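You operate a simulated robot arm through the tools that you are given. There is no shell and no other tool. Be economical: measure what you need, move in short steps, check, and stop when the job is done.

Carry out the task below with a simulated robot arm. There is one attempt and no reset: what you move stays moved.

Task
Test the grey control box's lamps and step its counter up to 30.
Fine: blue knob to hand first, orange button once, cream button to count, never the purple one; then teal switch on and knob to auto.
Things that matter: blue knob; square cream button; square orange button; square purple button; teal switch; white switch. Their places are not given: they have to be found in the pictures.

Only the result counts: the job must be done as asked and must still hold three seconds after the hand-in. Knocking over, shifting, dropping, spilling or breaking anything else fails it.

Robot
A 6-joint arm with a two-finger gripper, fixed in place. Base frame: the origin is at the foot of the arm, x ahead of it, y to its left, z up. Units: mm, degrees, N and s.
With the tool pointing down near the work surface it reaches from about 140 to 640 mm from the base axis. Its first joint turns from -66.0 to 66.0 degrees. Payload 2.45 kg.
The tool frame sits at the grasp point between the pads (the TCP): z along the fingers, y along the line on which they close. The tips reach 30 mm beyond it. The gripper opens to 106 mm. The gripper's body begins 79 mm behind the TCP.
Orientation is told as [roll, pitch, yaw] about the base's x, y, z axes, in that order, counted from this pose: with the fingers straight down and closing along the base's y, the tool's x points along the base's -x, its y along +y and its z along -z.

Tools
- The arm moves only by the tool drive_tool. Its argument "motion" is text: rows parted by semicolons, each of 7 numbers parted by spaces: the shift along the tool's x, y, z in units of 300 mm (1.0 is 300 mm), then the turn, a rotation vector about the tool's x, y, z in units of 180 degrees (1.0 is 180 degrees), then the finger opening in mm, from 0 to 106. In form: dx dy dz ax ay az claw; .... A call has 1 to 12 rows; each row is the pose to reach, as a shift and turn from the pose commanded when the call began, along the tool's axes at that moment. A call with a number of a shift or a turn outside -1 to 1 is refused whole. Each row takes 0.2 s and may step no farther than 50 mm and 8.6 degrees from the row before; otherwise, or with a gripper value out of range, the whole call is refused. A pose out of reach is approached as far as the arm can. The call stops where the force on the tool passes 40 N (or 10 N more than at its start, if that is more) or the arm is blocked; 0.2 s more then pass. The fingers move at their own pace (about 153 mm/s each) and stop on an object; they squeeze with about 30 N. The grip force told is the motor's: it shows also when the fingers shut on nothing. Time passes only in rows, and 0.2 s behind the last, so rows that repeat a pose let the fingers close. The reply holds the time, the measured pose of the TCP, the force on the tool along the base axes, the opening and the grip force, in the units named above and with some noise, with the torque about the TCP (base axes, N m) and any sound that the robot's microphone picked up.
- Cameras (640 x 400 px; columns grow to the right, rows downward): "scene" is fixed at [69.3, 418.2, 1427.9]; the picture's right is [-0.68, -0.73, 0.00], its down [-0.26, 0.24, -0.94] and it looks along [0.69, -0.64, -0.35] (base axes); focal length 292 px, centre (320, 200). "wrist" rides on the gripper at [76, -2, -106] in the tool frame; the picture's right is [0.02, 1.00, 0.00], its down [-0.78, 0.02, -0.62] and it looks along [-0.62, 0.01, 0.78] (tool axes); focal length 247 px, centre (320, 200).
- capture(camera): a new picture of that camera. It takes no simulated time.
- probe_pixels(camera, pixels): for up to 12 pixels [column, row] of the newest picture of that camera ("zoom" is the newest enlarged one), the place [x, y, z] in the base frame of the surface seen there, good to about 2 mm. It takes no simulated time.
- enlarge(camera, box): a new picture of the part [left, top, right, bottom] of that camera's present view, enlarged. It takes no simulated time.
- sign_off(): hands the job in; it is judged then, once.

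Go step by step. Measure first, check grasps and placings, and put right what went wrong. The budget is 80 turns and 46 pictures, counting those below and the enlarged ones. Unless the task says otherwise, let go and move clear before handing in, and close with one line.

The tools are called after "Call:" as a command line: name --argument value ..., lists and objects as JSON in quotes. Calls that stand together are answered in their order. drive_tool: Moves the arm, as the interface text tells. Its arguments: {"type":"object","properties":{"motion":{"type":"string"}},"required":["motion"]} The other tools are called the same way: capture (camera) takes a picture; probe_pixels (camera, pixels) gives the place of the surface under pixels of a picture; enlarge (camera, box) takes an enlarged picture of a part of a camera's view; sign_off () hands the job in.

At the start:

```text
time_s: 0.0
ee_pos: [270.1, -21.6, 1367.0]
tcp_rot: [0.0, -0.1, -0.1]
force: [0.4, 0.2, 0.1]
torque: [0.02, 0.0, 0.0]
finger_gap: 106.2
finger_force: 0.1
```

scene: 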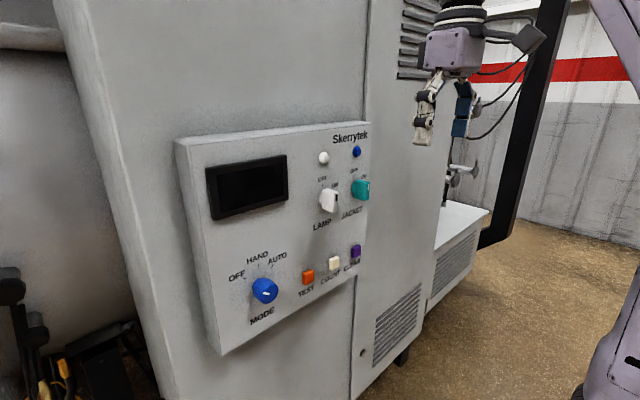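
wrist: 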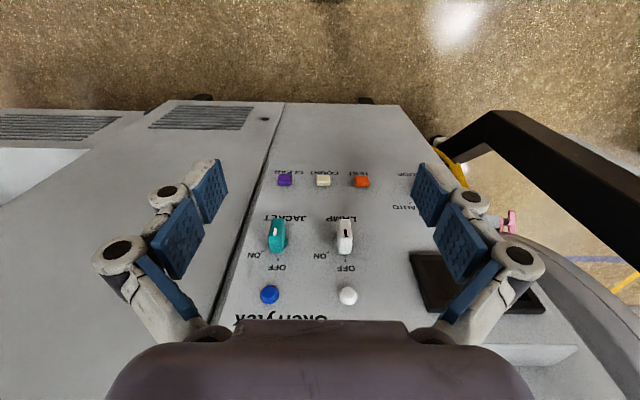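

The scene shows a panel with a blue knob (265,290), orange (308,277), cream (334,263) and purple (356,251) buttons, and white and teal switches. I'll enlarge it and probe those places.

Call:
enlarge --camera "scene" --box '[170, 110, 390, 350]'

Call:
probe_pixels --camera "scene" --pixels '[[265, 290], [308, 277], [334, 263], [356, 251], [328, 201], [361, 188], [324, 158], [357, 151], [220, 150], [225, 320], [350, 290], [245, 190]]'

```text
1.67 times, centred on (280, 230) of scene
```

zoom: 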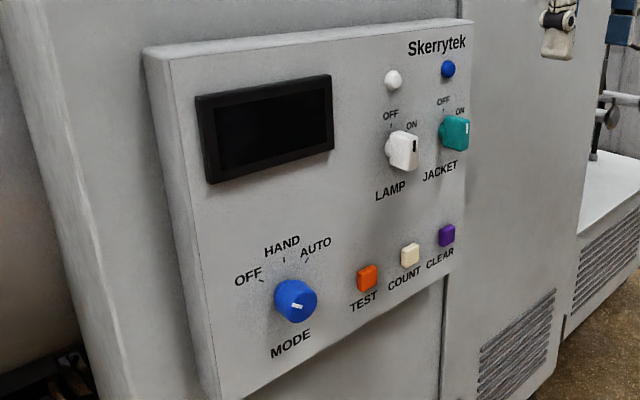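

```text
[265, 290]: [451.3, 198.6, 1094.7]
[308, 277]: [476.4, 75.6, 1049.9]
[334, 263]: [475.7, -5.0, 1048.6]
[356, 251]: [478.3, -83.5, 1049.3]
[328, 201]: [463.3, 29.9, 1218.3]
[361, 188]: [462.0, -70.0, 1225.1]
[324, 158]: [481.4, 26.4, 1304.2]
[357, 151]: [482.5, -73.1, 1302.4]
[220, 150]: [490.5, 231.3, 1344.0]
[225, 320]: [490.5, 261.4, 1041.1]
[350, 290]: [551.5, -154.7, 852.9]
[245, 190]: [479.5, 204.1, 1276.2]
```

The panel plane is at x≈490 and faces -x. The knob is near (y 199, z 1095), and the buttons are at z≈1049. I'll pitch the tool so the fingers point along +x.

Call:
drive_tool --motion "0 0 0 0 -0.045 0 106; 0 0 0 0 -0.09 0 106; 0 0 0 0 -0.135 0 106; 0 0 0 0 -0.18 0 106; 0 0 0 0 -0.225 0 106; 0 0 0 0 -0.27 0 106; 0 0 0 0 -0.315 0 106; 0 0 0 0 -0.36 0 106; 0 0 0 0 -0.405 0 106; 0 0 0 0 -0.45 0 106; 0 0 0 0 -0.48 0 106; 0 0 0 0 -0.5 0 106"

```text
time_s: 2.6
ee_pos: [304.6, -42.3, 1398.8]
tcp_rot: [-138.0, -89.9, 138.1]
force: [0.1, 0.2, -0.2]
torque: [0.07, -0.01, 0.01]
finger_gap: 106.1
finger_force: 0.0
out of reach, approached as far as the arm can: row 10, 11, 12
```

The tool points at +x now (pitch -90), but it drifted a little at the reach limit. I'll move down and left to sit in front of the knob, standing well back.

Call:
drive_tool --motion "0.1 0.08 0 0 0 0 106; 0.2 0.16 0 0 0 0 106; 0.3 0.24 0 0 0 0 106; 0.4 0.32 0 0 0 0 106; 0.5 0.4 0 0 0 0 106; 0.6 0.48 0 0 0 0 106; 0.7 0.56 0 0 0 0 106; 0.8 0.64 0 0 0 0 106; 0.9 0.72 0 0 0 0 106; 1.0 0.8 0 0 0 0 106"

Call:
capture --camera "wrist"

Call:
capture --camera "scene"

```text
time_s: 4.8
ee_pos: [319.7, 190.1, 1096.1]
tcp_rot: [-161.4, -89.9, 161.4]
force: [-0.3, 0.0, -0.3]
torque: [0.01, -0.01, 0.02]
finger_gap: 106.0
finger_force: 0.1
out of reach, approached as far as the arm can: row 1, 2, 3, 4, 5, 6, 9, 10
```

```text
42 pictures are left
```

wrist: 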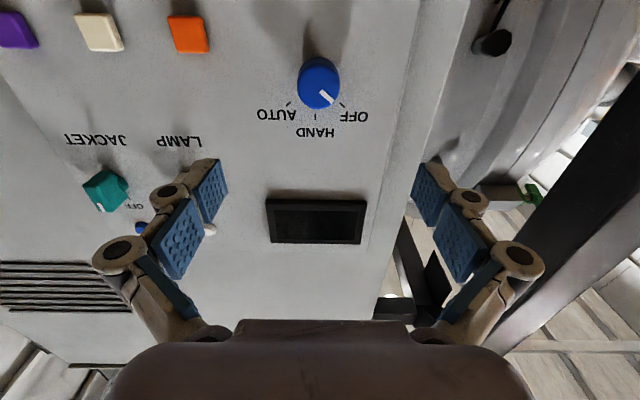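

```text
41 pictures are left
```

scene: 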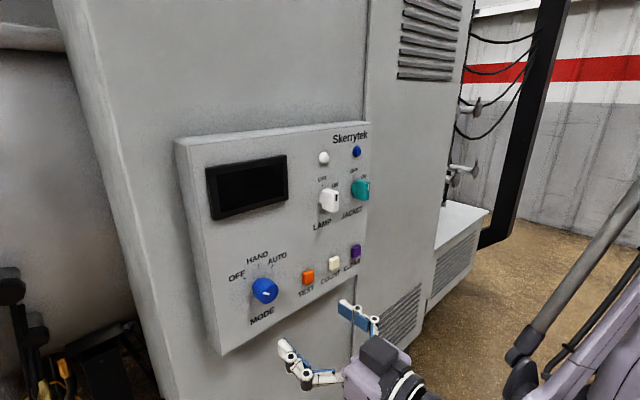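

The wrist view (upside down) shows the knob pointing at OFF, with its mark near (328,97). I'll enlarge it and measure the knob, the ticks and the buttons.

Call:
enlarge --camera "wrist" --box '[240, 40, 400, 140]'

Call:
probe_pixels --camera "wrist" --pixels '[[188, 34], [98, 32], [318, 83], [300, 83], [337, 83], [319, 60], [319, 105], [316, 115], [342, 105], [290, 105], [105, 190]]'

```text
4.00 times, centred on (320, 90) of wrist
```

zoom: 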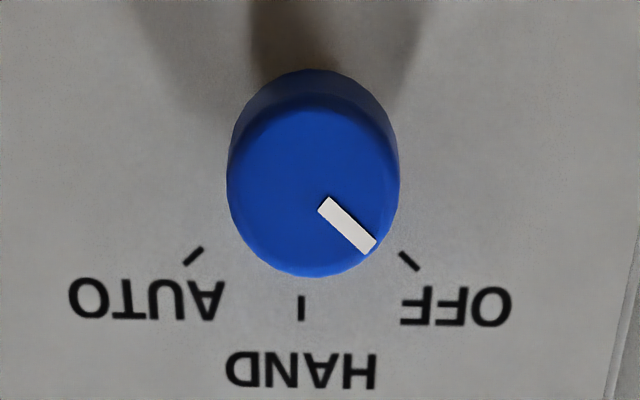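

```text
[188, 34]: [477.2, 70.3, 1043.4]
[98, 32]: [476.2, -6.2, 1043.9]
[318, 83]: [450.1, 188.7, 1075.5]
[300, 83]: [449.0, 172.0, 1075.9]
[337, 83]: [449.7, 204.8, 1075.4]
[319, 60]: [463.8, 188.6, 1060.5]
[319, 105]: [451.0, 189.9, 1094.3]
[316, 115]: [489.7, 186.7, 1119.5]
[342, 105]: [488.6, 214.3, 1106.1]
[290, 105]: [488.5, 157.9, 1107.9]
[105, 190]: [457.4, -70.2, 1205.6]
```

The knob face centre is about (y 187, z 1077), its diameter is about 40, its face is at x≈450, and the ticks sit ±45° from HAND. I'll align and approach to just short of the knob.

Call:
drive_tool --motion "0.03 0 0.08 0 0 0 80; 0.063 -0.005 0.16 0 0 0 80; 0.063 -0.01 0.26 0 0 0 80; 0.063 -0.01 0.26 0 0 0 80"

Call:
capture --camera "wrist"

```text
time_s: 5.8
ee_pos: [398.6, 186.8, 1077.1]
tcp_rot: [-163.9, -89.9, 163.9]
force: [0.3, 0.5, 0.0]
torque: [0.03, 0.03, 0.01]
finger_gap: 79.8
finger_force: 0.0
```

```text
39 pictures are left
```

wrist: 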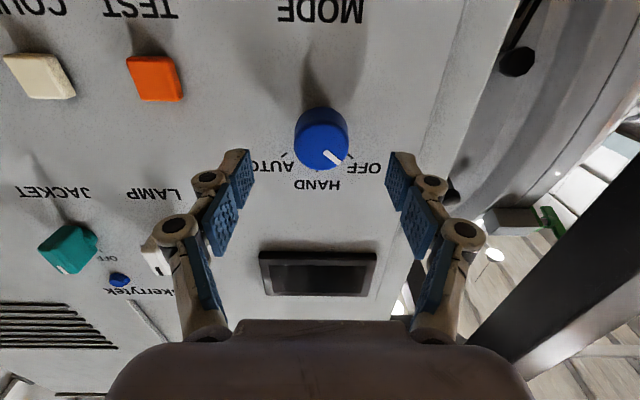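

The tool is centred on the knob (321,145) between the pads (253 and 388). I'll advance 46 mm and close.

Call:
drive_tool --motion "0 0 0.08 0 0 0 75; 0 0 0.15 0 0 0 70; 0 0 0.15 0 0 0 50; 0 0 0.15 0 0 0 30; 0 0 0.15 0 0 0 30"

```text
time_s: 7.0
ee_pos: [442.2, 187.1, 1077.6]
tcp_rot: [-152.2, -89.9, 152.5]
force: [-2.8, 12.3, 0.8]
torque: [0.03, 0.09, 0.64]
finger_gap: 41.2
finger_force: 44.8
```

The knob is gripped with a 41 mm gap. I'll turn it clockwise 45° to HAND.

Call:
drive_tool --motion "0 0 0 0 0 0.045 30; 0 0 0 0 0 0.09 30; 0 0 0 0 0 0.135 30; 0 0 0 0 0 0.18 30; 0 0 0 0 0 0.22 30; 0 0 0 0 0 0.25 30; 0 0 0 0 0 0.25 30"

Call:
capture --camera "wrist"

```text
time_s: 8.6
ee_pos: [442.7, 188.2, 1078.3]
tcp_rot: [90.2, -45.0, -89.6]
force: [-8.0, 24.2, 15.7]
torque: [-0.04, -0.64, 0.33]
finger_gap: 40.8
finger_force: 44.6
```

```text
38 pictures are left
```

wrist: 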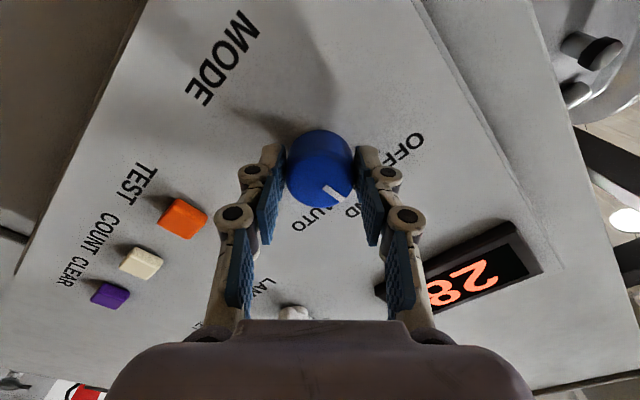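

The display is lit and shows 28, and the knob followed the gripper. I'll release, back off, rotate back and check the pointer.

Call:
drive_tool --motion "0 0 0 0 0 0 60; 0 0 0 0 0 0 75; 0 0 -0.15 0 0 0 75; 0 0 -0.25 0 0 -0.045 75; 0 0 -0.25 0 0 -0.09 75; 0 0 -0.25 0 0 -0.135 75; 0 0 -0.25 0 0 -0.18 75; 0 0 -0.25 0 0 -0.22 75; 0 0 -0.25 0 0 -0.25 75; 0 0 -0.25 0 0 -0.25 75"

Call:
capture --camera "wrist"

Call:
enlarge --camera "scene" --box '[170, 110, 390, 350]'

```text
time_s: 10.8
ee_pos: [369.9, 185.7, 1078.4]
tcp_rot: [-117.9, -89.9, 117.9]
force: [-0.9, 1.0, -0.8]
torque: [0.02, 0.0, -0.02]
finger_gap: 75.1
finger_force: 0.1
```

```text
37 pictures are left
```

wrist: 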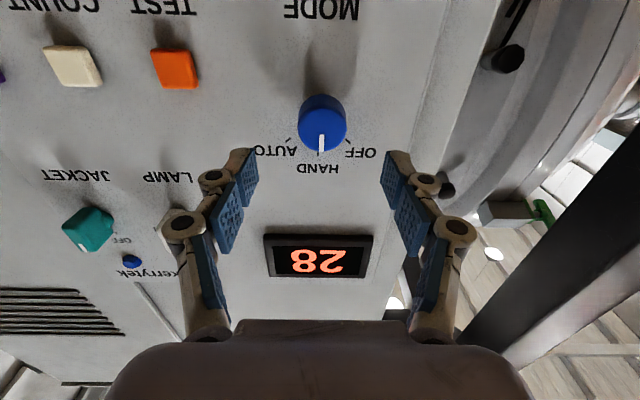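

```text
1.67 times, centred on (280, 230) of scene
```

zoom: 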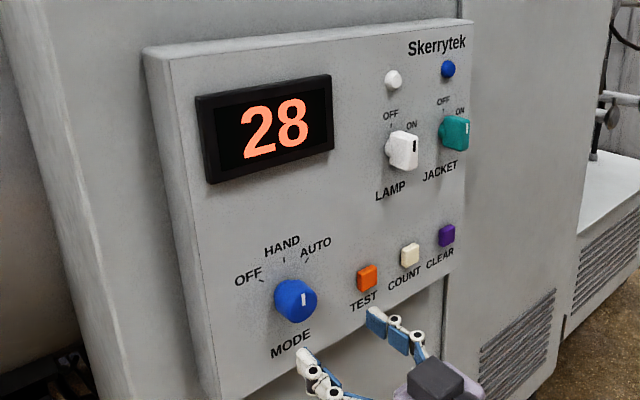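

The knob is at HAND and the display reads 28. Next I'll measure the orange and cream button centres.

Call:
probe_pixels --camera "wrist" --pixels '[[175, 70], [154, 56], [188, 55], [161, 85], [193, 85], [72, 68], [49, 53], [86, 53], [62, 82], [97, 82]]'

```text
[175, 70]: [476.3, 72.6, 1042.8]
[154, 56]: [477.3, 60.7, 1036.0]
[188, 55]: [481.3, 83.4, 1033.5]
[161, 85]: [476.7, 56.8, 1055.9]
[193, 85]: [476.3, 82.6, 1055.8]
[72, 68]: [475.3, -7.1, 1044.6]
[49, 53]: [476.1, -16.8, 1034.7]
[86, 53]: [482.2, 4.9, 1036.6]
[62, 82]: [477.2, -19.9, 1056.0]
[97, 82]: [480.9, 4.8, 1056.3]
```

The orange centre is about (y 71, z 1045) and the cream centre about (y -7, z 1045), with faces at x≈476. I'll close the fingers and go in front of orange.

Call:
drive_tool --motion "0.03 -0.1 0 0 0 0 40; 0.06 -0.2 0 0 0 0 10; 0.11 -0.3 0 0 0 0 0; 0.11 -0.383 0 0 0 0 0; 0.11 -0.383 0.1 0 0 0 0; 0.11 -0.383 0.19 0 0 0 0; 0.11 -0.383 0.19 0 0 0 0"

Call:
capture --camera "wrist"

```text
time_s: 12.4
ee_pos: [427.6, 74.0, 1067.3]
tcp_rot: [-24.6, -90.0, 24.6]
force: [0.2, -0.2, -0.5]
torque: [0.0, -0.01, -0.01]
finger_gap: 0.0
finger_force: 28.7
out of reach, approached as far as the arm can: row 2, 3, 4, 5, 6, 7
```

```text
35 pictures are left
```

wrist: 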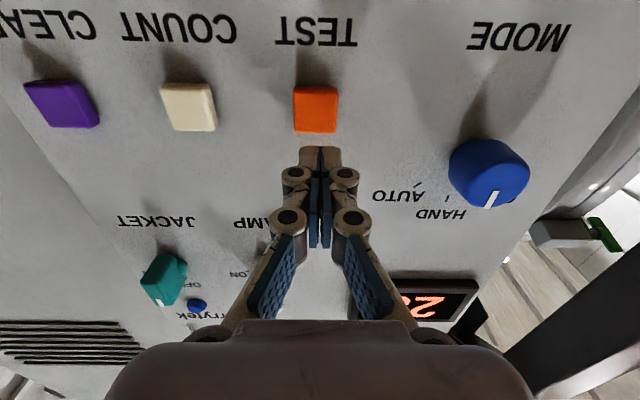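

The reply says it couldn't get lower than z≈1067 with a level tool. I'll tilt the fingers about 25° downward and lower a bit, so the wrist stays higher.

Call:
drive_tool --motion "0 0 -0.03 0 0.04 0 0; 0 0 -0.03 0 0.08 0 0; 0 0 -0.03 0 0.11 0 0; 0 0 -0.03 0 0.14 0 0; 0.04 0 -0.03 0 0.14 0 0; 0.04 0 -0.03 0 0.14 0 0"

Call:
capture --camera "wrist"

```text
time_s: 13.8
ee_pos: [419.2, 73.4, 1055.7]
tcp_rot: [-0.2, -64.8, 0.1]
force: [-0.4, -0.9, -0.5]
torque: [-0.03, 0.03, -0.01]
finger_gap: 0.0
finger_force: 28.3
```

```text
34 pictures are left
```

wrist: 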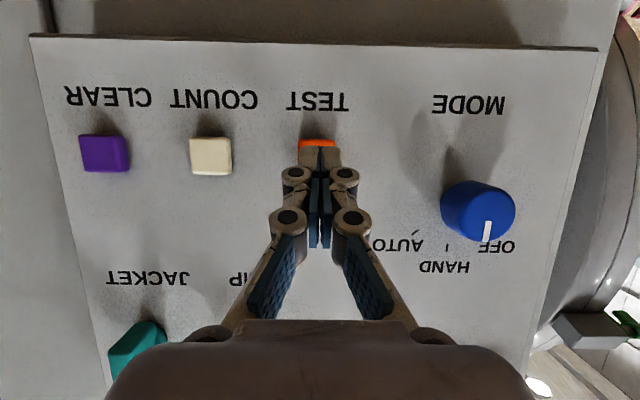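

The tilted pose is reachable, with the tip about 25 mm off the orange face. I'll approach and start pressing in small steps, listening for a click.

Call:
drive_tool --motion "-0.0147 -0.008 0.0704 0 0 0 0; -0.0147 -0.008 0.0704 0 0 0 0; -0.0175 -0.008 0.0764 0 0 0 0; -0.0204 -0.008 0.0825 0 0 0 0; -0.0232 -0.008 0.0885 0 0 0 0; -0.0232 -0.008 0.0885 0 0 0 0"

```text
time_s: 15.2
ee_pos: [446.7, 69.2, 1052.5]
tcp_rot: [-0.1, -64.8, 0.0]
force: [0.1, -0.2, 0.2]
torque: [-0.03, -0.02, 0.03]
finger_gap: 5.9
finger_force: 28.5
```

The finger gap reads 5.9 with no force and no sound, which is odd. I'll look.

Call:
capture --camera "wrist"

Call:
enlarge --camera "scene" --box '[170, 110, 390, 350]'

```text
33 pictures are left
```

wrist: 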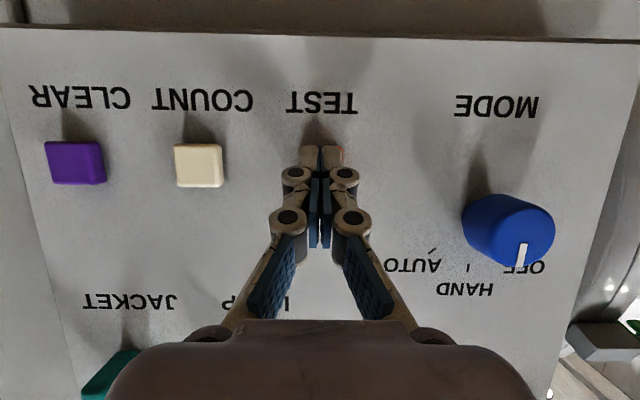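

```text
1.67 times, centred on (280, 230) of scene
```

zoom: 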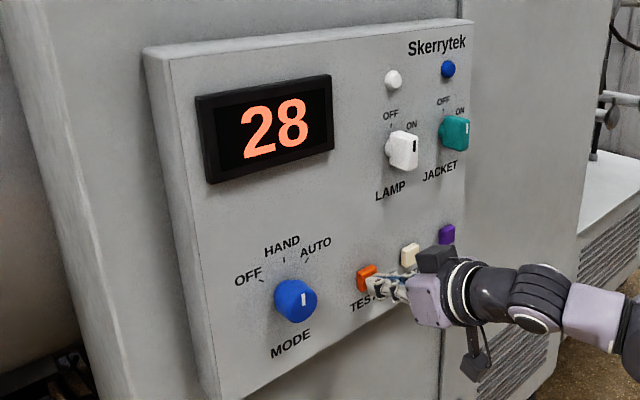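

There's no visible fault; the tip sits over the orange button and hasn't pressed it yet. I'll nudge +y and continue pressing.

Call:
drive_tool --motion "-0.00 0.006 -0.02 0 0 0 0; -0.00 0.008 -0.02 0 0 0 0; 0 0.008 0 0 0 0 0; -0.0028 0.008 0.006 0 0 0 0; -0.0043 0.008 0.009 0 0 0 0; -0.0043 0.008 0.009 0 0 0 0"

```text
time_s: 16.6
ee_pos: [450.1, 69.8, 1052.9]
tcp_rot: [-0.2, -64.8, 0.1]
force: [-1.3, -0.7, 1.4]
torque: [0.02, -0.01, 0.03]
finger_gap: 6.0
finger_force: 28.8
heard: click
```

I heard a click at x≈450. I'll retreat 20 mm straight back and check the panel.

Call:
drive_tool --motion "0.0142 0 -0.03 0 0 0 0; 0.0284 0 -0.0603 0 0 0 0; 0.0284 0 -0.0603 0 0 0 0"

Call:
enlarge --camera "scene" --box '[170, 110, 390, 350]'

Call:
capture --camera "wrist"

```text
time_s: 17.4
ee_pos: [430.1, 73.3, 1052.6]
tcp_rot: [-0.1, -64.9, 0.0]
force: [-0.2, 0.1, 0.2]
torque: [-0.02, 0.01, 0.02]
finger_gap: 0.0
finger_force: 28.9
```

```text
1.67 times, centred on (280, 230) of scene
```

zoom: 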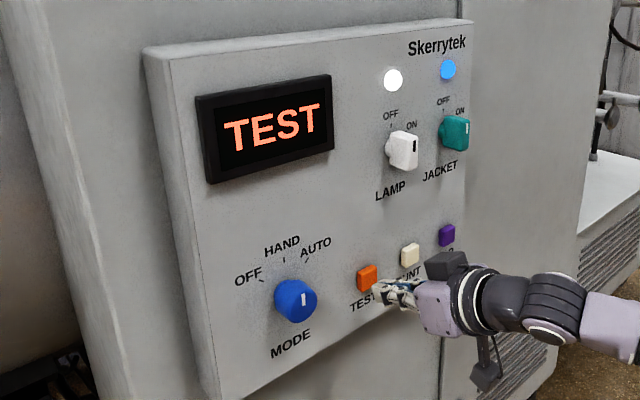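

```text
30 pictures are left
```

wrist: 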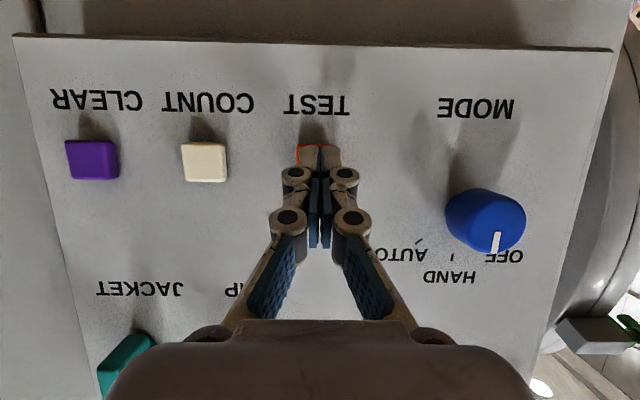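

The TEST display is on and both lamps are lit, so the lamp test registered. I'll shift 80 mm to cream and wait for the test to clear.

Call:
drive_tool --motion "0 -0.1 -0.03 0 0 0 0; 0 -0.2 -0.03 0 0 0 0; 0 -0.268 -0.03 0 0 0 0; 0 -0.268 0 0 0 0 0; 0 -0.268 0 0 0 0 0; 0 -0.268 0 0 0 0 0; 0 -0.268 0 0 0 0 0; 0 -0.268 0 0 0 0 0"

Call:
enlarge --camera "scene" --box '[170, 110, 390, 350]'

Call:
capture --camera "wrist"

```text
time_s: 19.2
ee_pos: [420.9, 27.0, 1057.8]
tcp_rot: [-0.5, -65.0, 0.0]
force: [0.2, -0.8, -0.3]
torque: [-0.05, 0.02, 0.02]
finger_gap: 0.0
finger_force: 28.8
out of reach, approached as far as the arm can: row 2, 3, 4, 5, 6, 7, 8
```

```text
1.67 times, centred on (280, 230) of scene
```

zoom: 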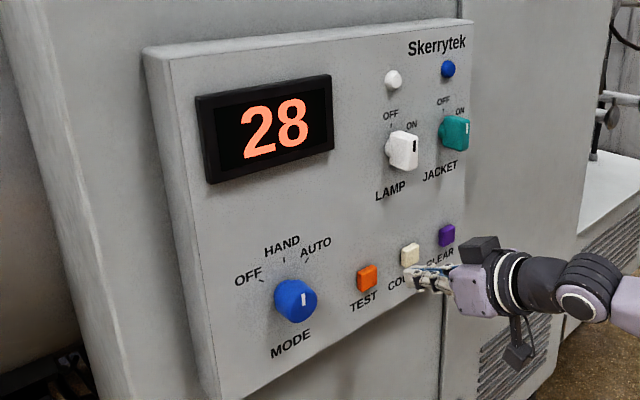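

```text
28 pictures are left
```

wrist: 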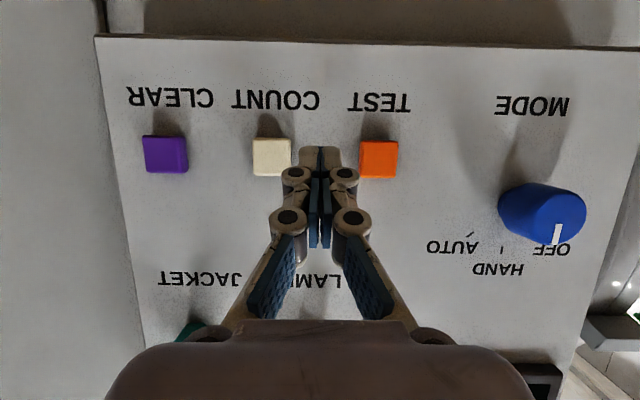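

The display is back to 28 and the test is done. The level limit stopped y at 27, so I'll tilt another 20° down and move toward cream.

Call:
drive_tool --motion "0 0 0 0 0.04 0 0; 0 0 0 0 0.08 0 0; 0 0 0 0 0.111 0 0; 0 -0.06 0 0 0.111 0 0; 0 -0.113 0 0 0.111 0 0; 0 -0.113 0 0 0.111 0 0"

Call:
capture --camera "wrist"

```text
time_s: 20.6
ee_pos: [410.1, 58.0, 1055.4]
tcp_rot: [-1.6, -45.3, -0.1]
force: [-0.8, 0.1, -0.2]
torque: [0.01, -0.03, 0.0]
finger_gap: 0.0
finger_force: 29.0
out of reach, approached as far as the arm can: row 1, 2, 3, 4, 5, 6
```

```text
27 pictures are left
```

wrist: 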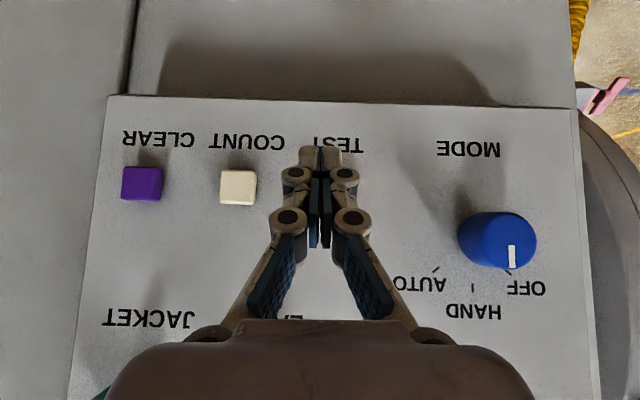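

Tilting more made it worse: y was pushed back to 58. Being closer to the panel seems to help, so I'll go back to 25° tilt and x≈433.

Call:
drive_tool --motion "-0.047 0 0.047 0 0 0 0; -0.047 0 0.047 0 -0.04 0 0; -0.047 0 0.047 0 -0.08 0 0; -0.054 0 0.054 0 -0.111 0 0; -0.054 0 0.054 0 -0.111 0 0"

```text
time_s: 21.8
ee_pos: [433.4, 58.2, 1056.4]
tcp_rot: [0.0, -64.8, 0.0]
force: [1.2, 0.0, -0.4]
torque: [-0.01, -0.03, -0.01]
finger_gap: 0.0
finger_force: 28.7
out of reach, approached as far as the arm can: row 1
```

Back at 25° and x 433. I'll try sliding in y at x≈438, keeping the tip clear of the button faces at 476.

Call:
drive_tool --motion "-0.0071 0 0.0151 0 0 0 0; -0.0071 -0.06 0.0151 0 0 0 0; -0.0071 -0.12 0.0151 0 0 0 0; -0.0071 -0.17 0.0151 0 0 0 0; -0.0071 -0.217 0.0151 0 0 0 0; -0.0071 -0.217 0.0151 0 0 0 0"

Call:
capture --camera "scene"

```text
time_s: 23.2
ee_pos: [436.7, 31.1, 1055.8]
tcp_rot: [-0.2, -64.9, 0.0]
force: [0.3, -0.6, 0.4]
torque: [0.01, -0.03, 0.01]
finger_gap: 0.2
finger_force: 29.1
out of reach, approached as far as the arm can: row 3, 4, 5, 6
```

```text
26 pictures are left
```

scene: 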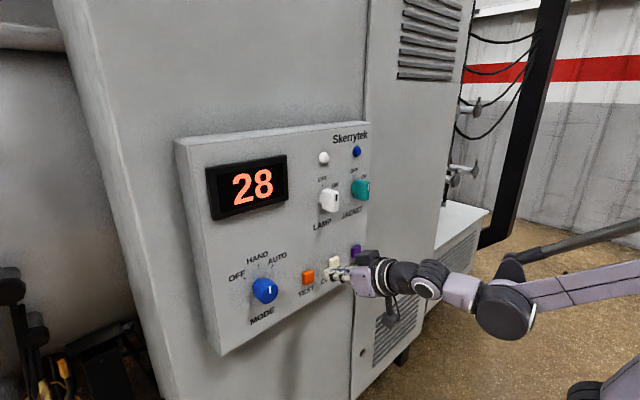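

It stopped at y 31, still out of reach, which looks like a wrist-joint limit rather than distance. Roll about the tool axis doesn't matter for pressing, so I'll back off a little, roll it, and retry y.

Call:
drive_tool --motion "0.0071 0 -0.0151 0 0 0.045 0; 0.0071 0 -0.0151 0 0 0.09 0; 0.0071 0 -0.0151 0 0 0.135 0; 0.0071 0 -0.0151 0 0 0.18 0; 0.0071 0 -0.0151 0 0 0.22 0; 0.0071 -0.06 -0.0151 0 0 0.22 0; 0.0071 -0.126 -0.0151 0 0 0.22 0; 0.0071 -0.126 -0.0151 0 0 0.22 0"

```text
time_s: 25.0
ee_pos: [430.2, 28.1, 1057.9]
tcp_rot: [53.7, -44.4, -63.3]
force: [0.4, -0.5, 0.2]
torque: [-0.01, 0.0, -0.01]
finger_gap: 0.0
finger_force: 29.1
out of reach, approached as far as the arm can: row 6, 7, 8
```

Roll makes no difference (y is still 28), so I'll measure the arm's own geometry to understand the limit.

Call:
capture --camera "scene"

Call:
probe_pixels --camera "scene" --pixels '[[365, 278], [382, 276], [405, 278], [430, 278], [460, 290], [503, 312], [510, 270], [560, 290], [620, 278], [610, 370], [580, 245]]'

```text
25 pictures are left
```

scene: 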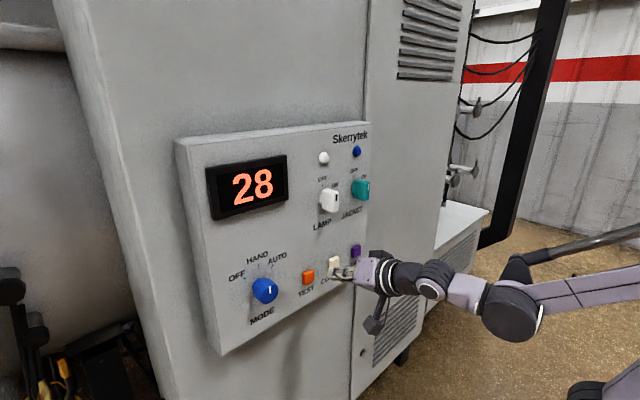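

```text
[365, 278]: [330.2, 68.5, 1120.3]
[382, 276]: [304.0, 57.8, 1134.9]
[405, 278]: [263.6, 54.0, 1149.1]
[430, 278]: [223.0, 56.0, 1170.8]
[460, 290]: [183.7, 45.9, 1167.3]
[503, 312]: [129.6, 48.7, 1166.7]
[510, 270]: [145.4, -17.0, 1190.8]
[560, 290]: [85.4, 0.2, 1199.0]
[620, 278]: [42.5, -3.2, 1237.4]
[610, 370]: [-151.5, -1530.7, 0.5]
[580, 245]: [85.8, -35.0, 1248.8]
```

Call:
enlarge --camera "scene" --box '[340, 200, 640, 400]'

```text
2.00 times, centred on (490, 300) of scene
```

zoom: 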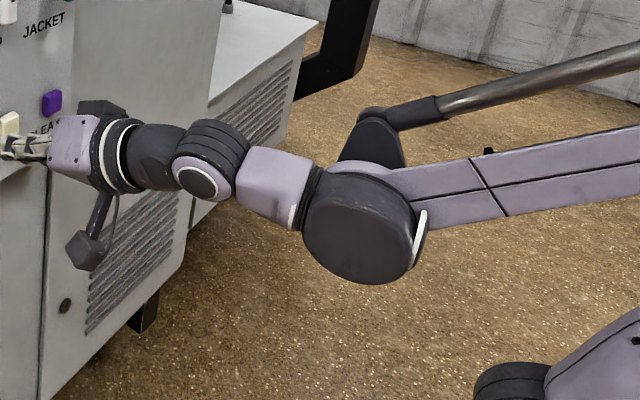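

I think the forearm roll joint is near its limit in this wrist posture, which would fit the 25° and 45° data. A yaw of the tool toward -y should avoid it. I'll undo the roll first.

Call:
drive_tool --motion "0 0 0 0 0 -0.045 0; 0 0 0 0 0 -0.09 0; 0 0 0 0 0 -0.135 0; 0 0 0 0 0 -0.18 0; 0 0 0 0 0 -0.22 0; 0 0 0 0 0 -0.22 0"

```text
time_s: 26.4
ee_pos: [431.2, 27.5, 1056.2]
tcp_rot: [-0.6, -64.8, 0.3]
force: [-0.7, 0.2, -0.7]
torque: [0.0, 0.02, 0.02]
finger_gap: 0.0
finger_force: 28.5
```

Call:
drive_tool --motion "0 0 0 0.035 0 0.016 0; 0 0 0 0.07 0 0.032 0; 0 0 0 0.1007 0 0.047 0; 0 -0.04 0 0.1007 0 0.047 0; 0 -0.083 0 0.1007 0 0.047 0; 0 -0.083 0 0.1007 0 0.047 0"

Call:
capture --camera "wrist"

```text
time_s: 27.8
ee_pos: [431.7, 1.9, 1056.6]
tcp_rot: [-0.2, -64.8, -19.9]
force: [-0.4, 0.0, -0.2]
torque: [-0.04, 0.0, 0.02]
finger_gap: 0.0
finger_force: 28.6
```

```text
23 pictures are left
```

wrist: 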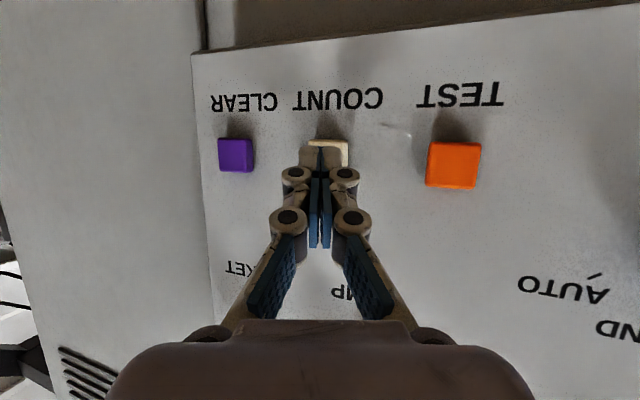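

The yaw worked: the tip is in front of cream at about (457,-7,1044). I'll approach and press along +x in small steps, listening for a click.

Call:
drive_tool --motion "-0.0012 0.0114 0.034 0 0 0 0; -0.0052 0.0148 0.0425 0 0 0 0; -0.0078 0.0171 0.0482 0 0 0 0; -0.0098 0.0188 0.0525 0 0 0 0; -0.0105 0.0194 0.0539 0 0 0 0; -0.0105 0.0194 0.0539 0 0 0 0"

```text
time_s: 29.2
ee_pos: [448.7, 1.8, 1052.4]
tcp_rot: [-0.1, -64.9, -19.9]
force: [-1.6, 0.8, 0.0]
torque: [-0.03, 0.01, -0.02]
finger_gap: 0.0
finger_force: 28.6
heard: click
```

Click heard. I'll retreat 14 mm and check the counter.

Call:
drive_tool --motion "0.0093 -0.008 -0.02 0 0 0 0; 0.0185 -0.016 -0.0397 0 0 0 0; 0.0185 -0.016 -0.0397 0 0 0 0"

Call:
enlarge --camera "scene" --box '[170, 110, 390, 350]'

```text
time_s: 30.0
ee_pos: [434.8, 2.5, 1053.0]
tcp_rot: [-0.2, -65.0, -19.8]
force: [-0.9, 0.1, -0.1]
torque: [0.0, 0.0, -0.03]
finger_gap: 0.0
finger_force: 28.4
```

```text
1.67 times, centred on (280, 230) of scene
```

zoom: 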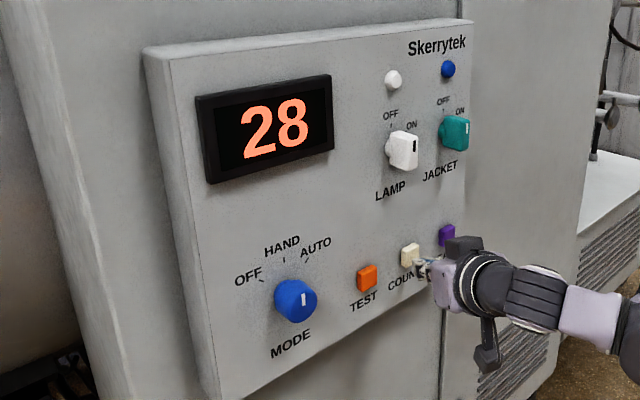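

The display still reads 28. I'll wait a moment without moving and look again.

Call:
drive_tool --motion "0 0 0 0 0 0 0; 0 0 0 0 0 0 0; 0 0 0 0 0 0 0; 0 0 0 0 0 0 0"

Call:
enlarge --camera "scene" --box '[170, 110, 390, 350]'

```text
time_s: 31.0
ee_pos: [434.8, 2.6, 1051.3]
tcp_rot: [-0.2, -64.9, -19.9]
force: [-0.9, 0.3, 0.2]
torque: [-0.03, -0.01, -0.01]
finger_gap: 0.0
finger_force: 28.4
```

```text
1.67 times, centred on (280, 230) of scene
```

zoom: 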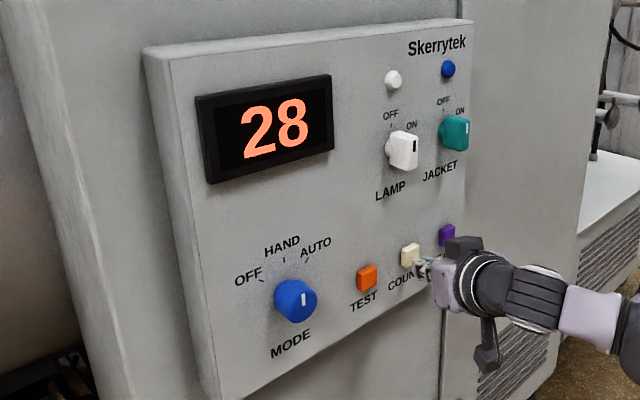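

Still 28, so that click did not register a count. I'll press again slightly deeper, hold it, and look while it is held.

Call:
drive_tool --motion "-0.0132 0.0114 0.0284 0 0 0 0; -0.0172 0.0148 0.0369 0 0 0 0; -0.0192 0.0165 0.0411 0 0 0 0; -0.0205 0.0177 0.044 0 0 0 0; -0.0205 0.0177 0.044 0 0 0 0; -0.0205 0.0177 0.044 0 0 0 0"

Call:
enlarge --camera "scene" --box '[170, 110, 390, 350]'

```text
time_s: 32.4
ee_pos: [449.9, 2.8, 1052.5]
tcp_rot: [-0.1, -64.9, -19.9]
force: [-2.6, -0.8, -0.1]
torque: [0.0, 0.04, 0.01]
finger_gap: 0.0
finger_force: 28.5
heard: click
```

```text
1.67 times, centred on (280, 230) of scene
```

zoom: 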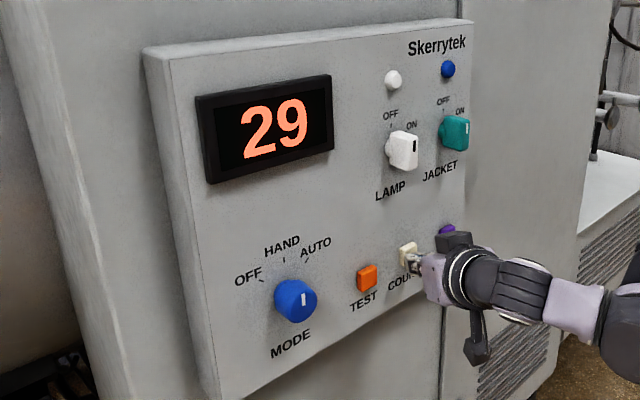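

It reads 29 now. I'll release and check before the next press.

Call:
drive_tool --motion "0.0103 -0.0088 -0.022 0 0 0 0; 0.0205 -0.0177 -0.044 0 0 0 0; 0.0205 -0.0177 -0.044 0 0 0 0; 0.0205 -0.0177 -0.044 0 0 0 0"

Call:
enlarge --camera "scene" --box '[170, 110, 390, 350]'

```text
time_s: 33.4
ee_pos: [435.4, 2.2, 1053.0]
tcp_rot: [-0.2, -65.0, -19.9]
force: [0.2, -0.9, -0.6]
torque: [0.0, 0.02, -0.02]
finger_gap: 0.0
finger_force: 28.8
```

```text
1.67 times, centred on (280, 230) of scene
```

zoom: 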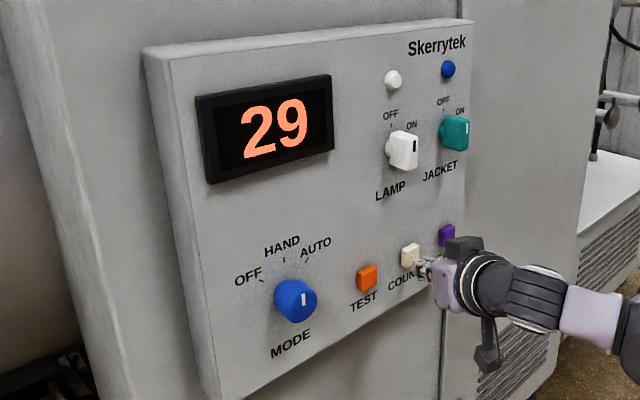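

It holds at 29. One more identical press.

Call:
drive_tool --motion "-0.0132 0.0114 0.0284 0 0 0 0; -0.0172 0.0148 0.0369 0 0 0 0; -0.0192 0.0165 0.0411 0 0 0 0; -0.0205 0.0177 0.044 0 0 0 0; -0.0205 0.0177 0.044 0 0 0 0; -0.0205 0.0177 0.044 0 0 0 0"

Call:
enlarge --camera "scene" --box '[170, 110, 390, 350]'

```text
time_s: 34.8
ee_pos: [450.7, 2.0, 1053.7]
tcp_rot: [-0.3, -65.0, -19.9]
force: [-3.0, 0.0, -0.3]
torque: [0.03, 0.0, -0.01]
finger_gap: 0.0
finger_force: 28.8
heard: click
```

```text
1.67 times, centred on (280, 230) of scene
```

zoom: 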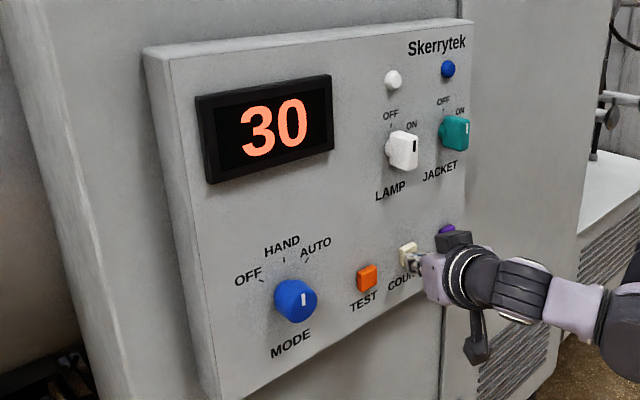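

The counter reads 30. I'll retreat 60 mm and rise about 140 mm to inspect the teal switch.

Call:
drive_tool --motion "0.0397 -0.0342 -0.0851 0 0 0 0; 0.0794 -0.0684 -0.1702 0 0 0 0; -0.0416 -0.0684 -0.2266 0 0 0 0; -0.1626 -0.0684 -0.283 0 0 0 0; -0.2836 -0.0684 -0.3394 0 0 0 0; -0.344 -0.0684 -0.3676 0 0 0 0; -0.344 -0.0684 -0.3676 0 0 0 0"

Call:
capture --camera "wrist"

Call:
enlarge --camera "scene" --box '[170, 110, 390, 350]'

```text
time_s: 36.4
ee_pos: [390.1, 2.1, 1192.9]
tcp_rot: [-0.1, -64.9, -20.0]
force: [-0.4, -1.3, -0.5]
torque: [0.02, -0.01, -0.03]
finger_gap: 0.0
finger_force: 28.8
```

```text
17 pictures are left
```

wrist: 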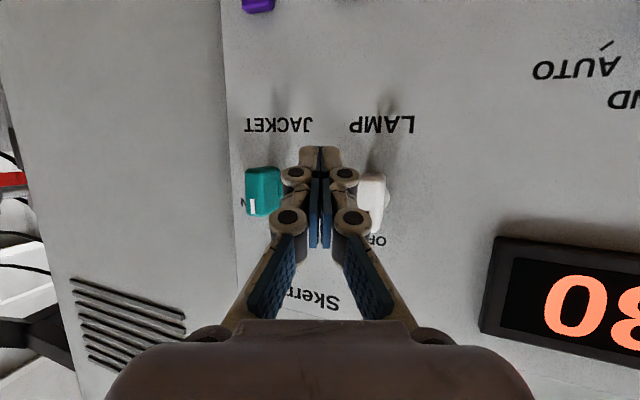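

```text
1.67 times, centred on (280, 230) of scene
```

zoom: 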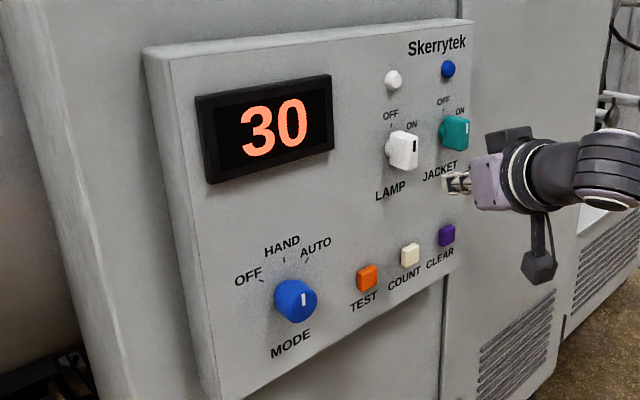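

The display still reads 30. I'll enlarge the teal switch in the wrist view around (262,190).

Call:
enlarge --camera "wrist" --box '[210, 110, 310, 240]'

Call:
probe_pixels --camera "wrist" --pixels '[[262, 190], [251, 175], [273, 175], [251, 210], [275, 208], [263, 170], [263, 214], [278, 190], [242, 204], [371, 205]]'

```text
3.08 times, centred on (260, 175) of wrist
```

zoom: 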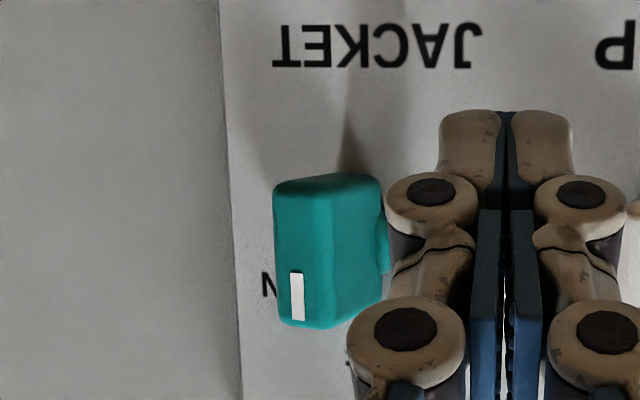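

```text
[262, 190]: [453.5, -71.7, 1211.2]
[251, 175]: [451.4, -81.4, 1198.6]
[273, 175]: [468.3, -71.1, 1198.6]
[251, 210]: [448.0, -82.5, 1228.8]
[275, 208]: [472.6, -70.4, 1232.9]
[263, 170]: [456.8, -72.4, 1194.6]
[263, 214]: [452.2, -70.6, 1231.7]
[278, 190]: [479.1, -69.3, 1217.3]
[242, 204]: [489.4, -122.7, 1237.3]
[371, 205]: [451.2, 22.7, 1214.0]
```

The switch is a vertical bar centred at about (y -77, z 1213), ±18 tall, pointing at OFF (straight up), with ON up and to the right. I'll push its top end toward -y with the closed tips, first positioning up and left of it at a standoff.

Call:
drive_tool --motion "-0.092 -0.058 -0.02 0 0 0 0; -0.184 -0.116 -0.039 0 0 0 0; -0.184 -0.116 -0.039 0 0 0 0"

Call:
capture --camera "wrist"

```text
time_s: 37.2
ee_pos: [388.9, -36.4, 1248.1]
tcp_rot: [-0.2, -64.9, -19.8]
force: [-0.2, 0.3, 0.2]
torque: [0.0, 0.0, 0.01]
finger_gap: 0.2
finger_force: 29.1
```

```text
14 pictures are left
```

wrist: 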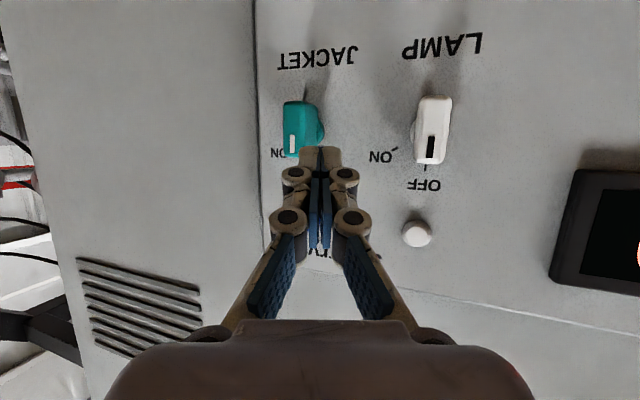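

The ticks are visible on the white switch (OFF at 425,167, ON at 394,149). I'll probe those for the angle and re-measure the teal bar.

Call:
probe_pixels --camera "wrist" --pixels '[[425, 167], [394, 149], [433, 100], [431, 160], [290, 107], [300, 107], [287, 150], [299, 152], [316, 125], [323, 128], [414, 130]]'

```text
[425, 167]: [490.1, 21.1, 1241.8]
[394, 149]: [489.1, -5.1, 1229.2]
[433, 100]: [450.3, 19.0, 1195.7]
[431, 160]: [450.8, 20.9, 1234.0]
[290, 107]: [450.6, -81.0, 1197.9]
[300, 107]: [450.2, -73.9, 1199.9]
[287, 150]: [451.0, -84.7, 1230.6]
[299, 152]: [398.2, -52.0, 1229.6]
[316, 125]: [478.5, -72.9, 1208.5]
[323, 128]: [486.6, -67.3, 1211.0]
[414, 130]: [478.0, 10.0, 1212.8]
```

The switch turn is about 60° clockwise. I'll enter beside the bar, then push its top toward -y in steps.

Call:
drive_tool --motion "-0.033 0.031 0.078 0 0 0 0; -0.0653 0.0617 0.156 0 0 0 0; -0.0653 0.0617 0.156 0 0 0 0; -0.0726 0.0147 0.1715 0 0 0 0; -0.075 -0.001 0.1767 0 0 0 0; -0.0774 -0.0166 0.1818 0 0 0 0; -0.0784 -0.0229 0.1838 0 0 0 0; -0.0793 -0.0292 0.186 0 0 0 0; -0.0793 -0.0292 0.186 0 0 0 0"

Call:
capture --camera "wrist"

```text
time_s: 39.2
ee_pos: [444.1, -63.6, 1246.1]
tcp_rot: [-0.1, -65.0, -19.8]
force: [-0.5, 8.3, 14.6]
torque: [-0.04, -0.18, 0.13]
finger_gap: 0.0
finger_force: 28.9
```

```text
13 pictures are left
```

wrist: 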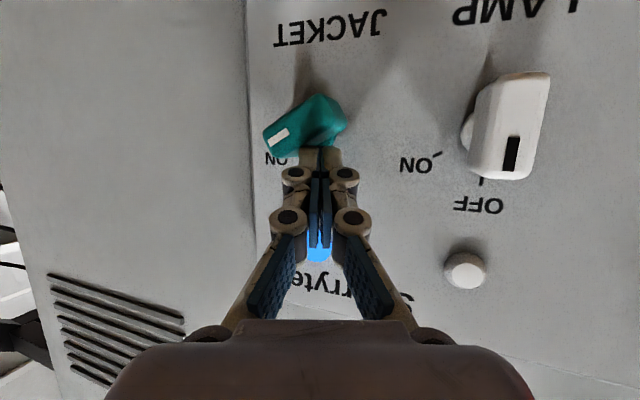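

The teal bar now points at ON and the blue lamp is lit (320,245). I'll lift slightly, back straight out, and verify.

Call:
drive_tool --motion "-0.018 0 -0.0085 0 0 0 0; 0.022 -0.034 -0.0936 0 0 0 0; 0.0614 -0.0684 -0.1787 0 0 0 0; 0.0614 -0.0684 -0.1787 0 0 0 0"

Call:
enlarge --camera "scene" --box '[170, 110, 390, 350]'

Call:
enlarge --camera "wrist" --box '[210, 50, 330, 190]'

```text
time_s: 40.2
ee_pos: [384.3, -65.0, 1252.4]
tcp_rot: [-0.2, -65.0, -19.8]
force: [0.3, 0.3, -0.2]
torque: [0.0, 0.01, -0.01]
finger_gap: 0.2
finger_force: 29.0
```

```text
1.67 times, centred on (280, 230) of scene
```

zoom: 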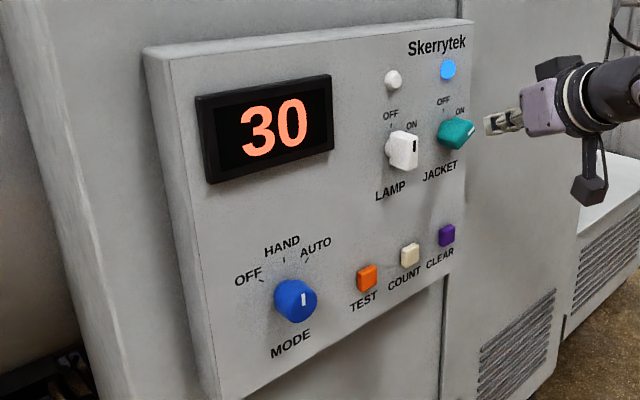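

```text
2.86 times, centred on (270, 120) of wrist
```

zoom: 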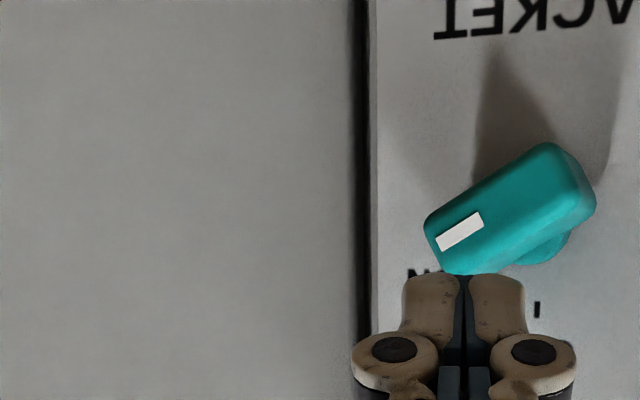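

Teal is ON, the blue lamp is lit, and the counter reads 30. Now I'll travel at a standoff to the front of the knob.

Call:
drive_tool --motion "0.083 0.097 -0.006 0 0 0 0; 0.165 0.194 -0.011 0 0 0 0; 0.248 0.291 -0.017 0 0 0 0; 0.33 0.389 -0.022 0 0 0 0; 0.413 0.486 -0.028 0 0 0 0; 0.495 0.583 -0.033 0 0 0 0; 0.578 0.68 -0.038 0 0 0 0; 0.66 0.778 -0.043 0 0 0 0; 0.66 0.778 -0.043 -0.035 0 -0.016 40; 0.66 0.778 -0.043 -0.07 0 -0.032 80; 0.66 0.778 -0.043 -0.1007 0 -0.047 80; 0.66 0.778 -0.043 -0.1007 0 -0.047 80"

```text
time_s: 42.8
ee_pos: [375.6, 187.4, 1079.0]
tcp_rot: [-0.2, -65.0, 0.1]
force: [-0.1, 0.1, 0.5]
torque: [0.01, 0.02, -0.02]
finger_gap: 79.8
finger_force: 0.1
```

Pose as planned. I'll level the tool (tilt -25°) and check.

Call:
drive_tool --motion "0 0 0 0 -0.045 0 80; 0 0 0 0 -0.09 0 80; 0 0 0 0 -0.139 0 80; 0 0 0 0 -0.139 0 80"

Call:
capture --camera "wrist"

```text
refused: row 3 steps farther than a row can; nothing moved
```

```text
10 pictures are left
```

wrist: 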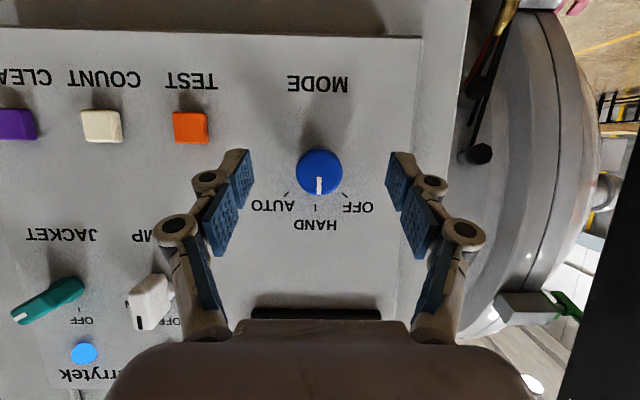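

The call was refused because row 3 was too large, so I'll use smaller steps.

Call:
drive_tool --motion "0 0 0 0 -0.035 0 80; 0 0 0 0 -0.07 0 80; 0 0 0 0 -0.105 0 80; 0 0 0 0 -0.139 0 80; 0 0 0 0 -0.139 0 80"

```text
time_s: 44.0
ee_pos: [375.3, 187.9, 1078.3]
tcp_rot: [-12.1, -90.0, 12.2]
force: [0.4, -0.4, 0.1]
torque: [0.03, -0.02, -0.02]
finger_gap: 80.0
finger_force: 0.1
```

The tool is level and centred on the knob. I'll advance 67 mm and grip.

Call:
drive_tool --motion "0 0 0.1 0 0 0 80; 0.002 0 0.18 0 0 0 75; 0.002 0 0.223 0 0 0 70; 0.002 0 0.223 0 0 0 50; 0.002 0 0.223 0 0 0 30; 0.002 0 0.223 0 0 0 30"

```text
time_s: 45.4
ee_pos: [441.9, 187.2, 1077.1]
tcp_rot: [-10.8, -90.0, 10.6]
force: [1.0, 0.5, 0.6]
torque: [0.0, -0.03, 0.13]
finger_gap: 41.1
finger_force: 45.1
```

Clean grip (41 mm, low side force). I'll turn 45° clockwise to AUTO and then release and back off.

Call:
drive_tool --motion "0 0 0 0 0 0.045 30; 0 0 0 0 0 0.09 30; 0 0 0 0 0 0.135 30; 0 0 0 0 0 0.18 30; 0 0 0 0 0 0.22 30; 0 0 0 0 0 0.25 30; 0 0 0 0 0 0.25 30; 0 0 0 0 0 0.25 60; 0 0 0 0 0 0.25 75; 0 0 -0.1 0 0 0.25 75; 0 0 -0.22 0 0 0.25 75; 0 0 -0.22 0 0 0.25 75"

Call:
enlarge --camera "scene" --box '[170, 110, 390, 350]'

Call:
capture --camera "wrist"

```text
time_s: 48.0
ee_pos: [376.3, 188.3, 1078.1]
tcp_rot: [89.7, -45.0, -89.9]
force: [0.7, -0.3, 0.4]
torque: [0.01, 0.01, 0.0]
finger_gap: 74.9
finger_force: 0.1
```

```text
1.67 times, centred on (280, 230) of scene
```

zoom: 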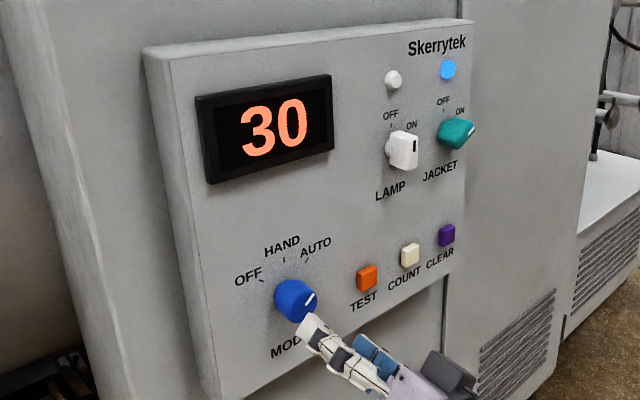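

```text
8 pictures are left
```

wrist: 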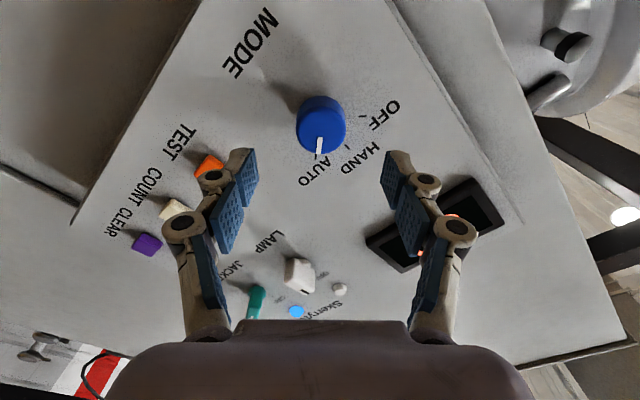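

The knob mark (318,145) lines up with AUTO. The display reads 30, the teal switch is ON with its lamp lit, the white switch was left untouched, and the gripper is open and clear. Handing in.

Call:
sign_off

```text
The job is handed in.
```

The job is handed in: lamps tested once, counter at 30, teal switch on and knob at AUTO. The purple button was never pressed; cream took three presses because the first clicked without counting.
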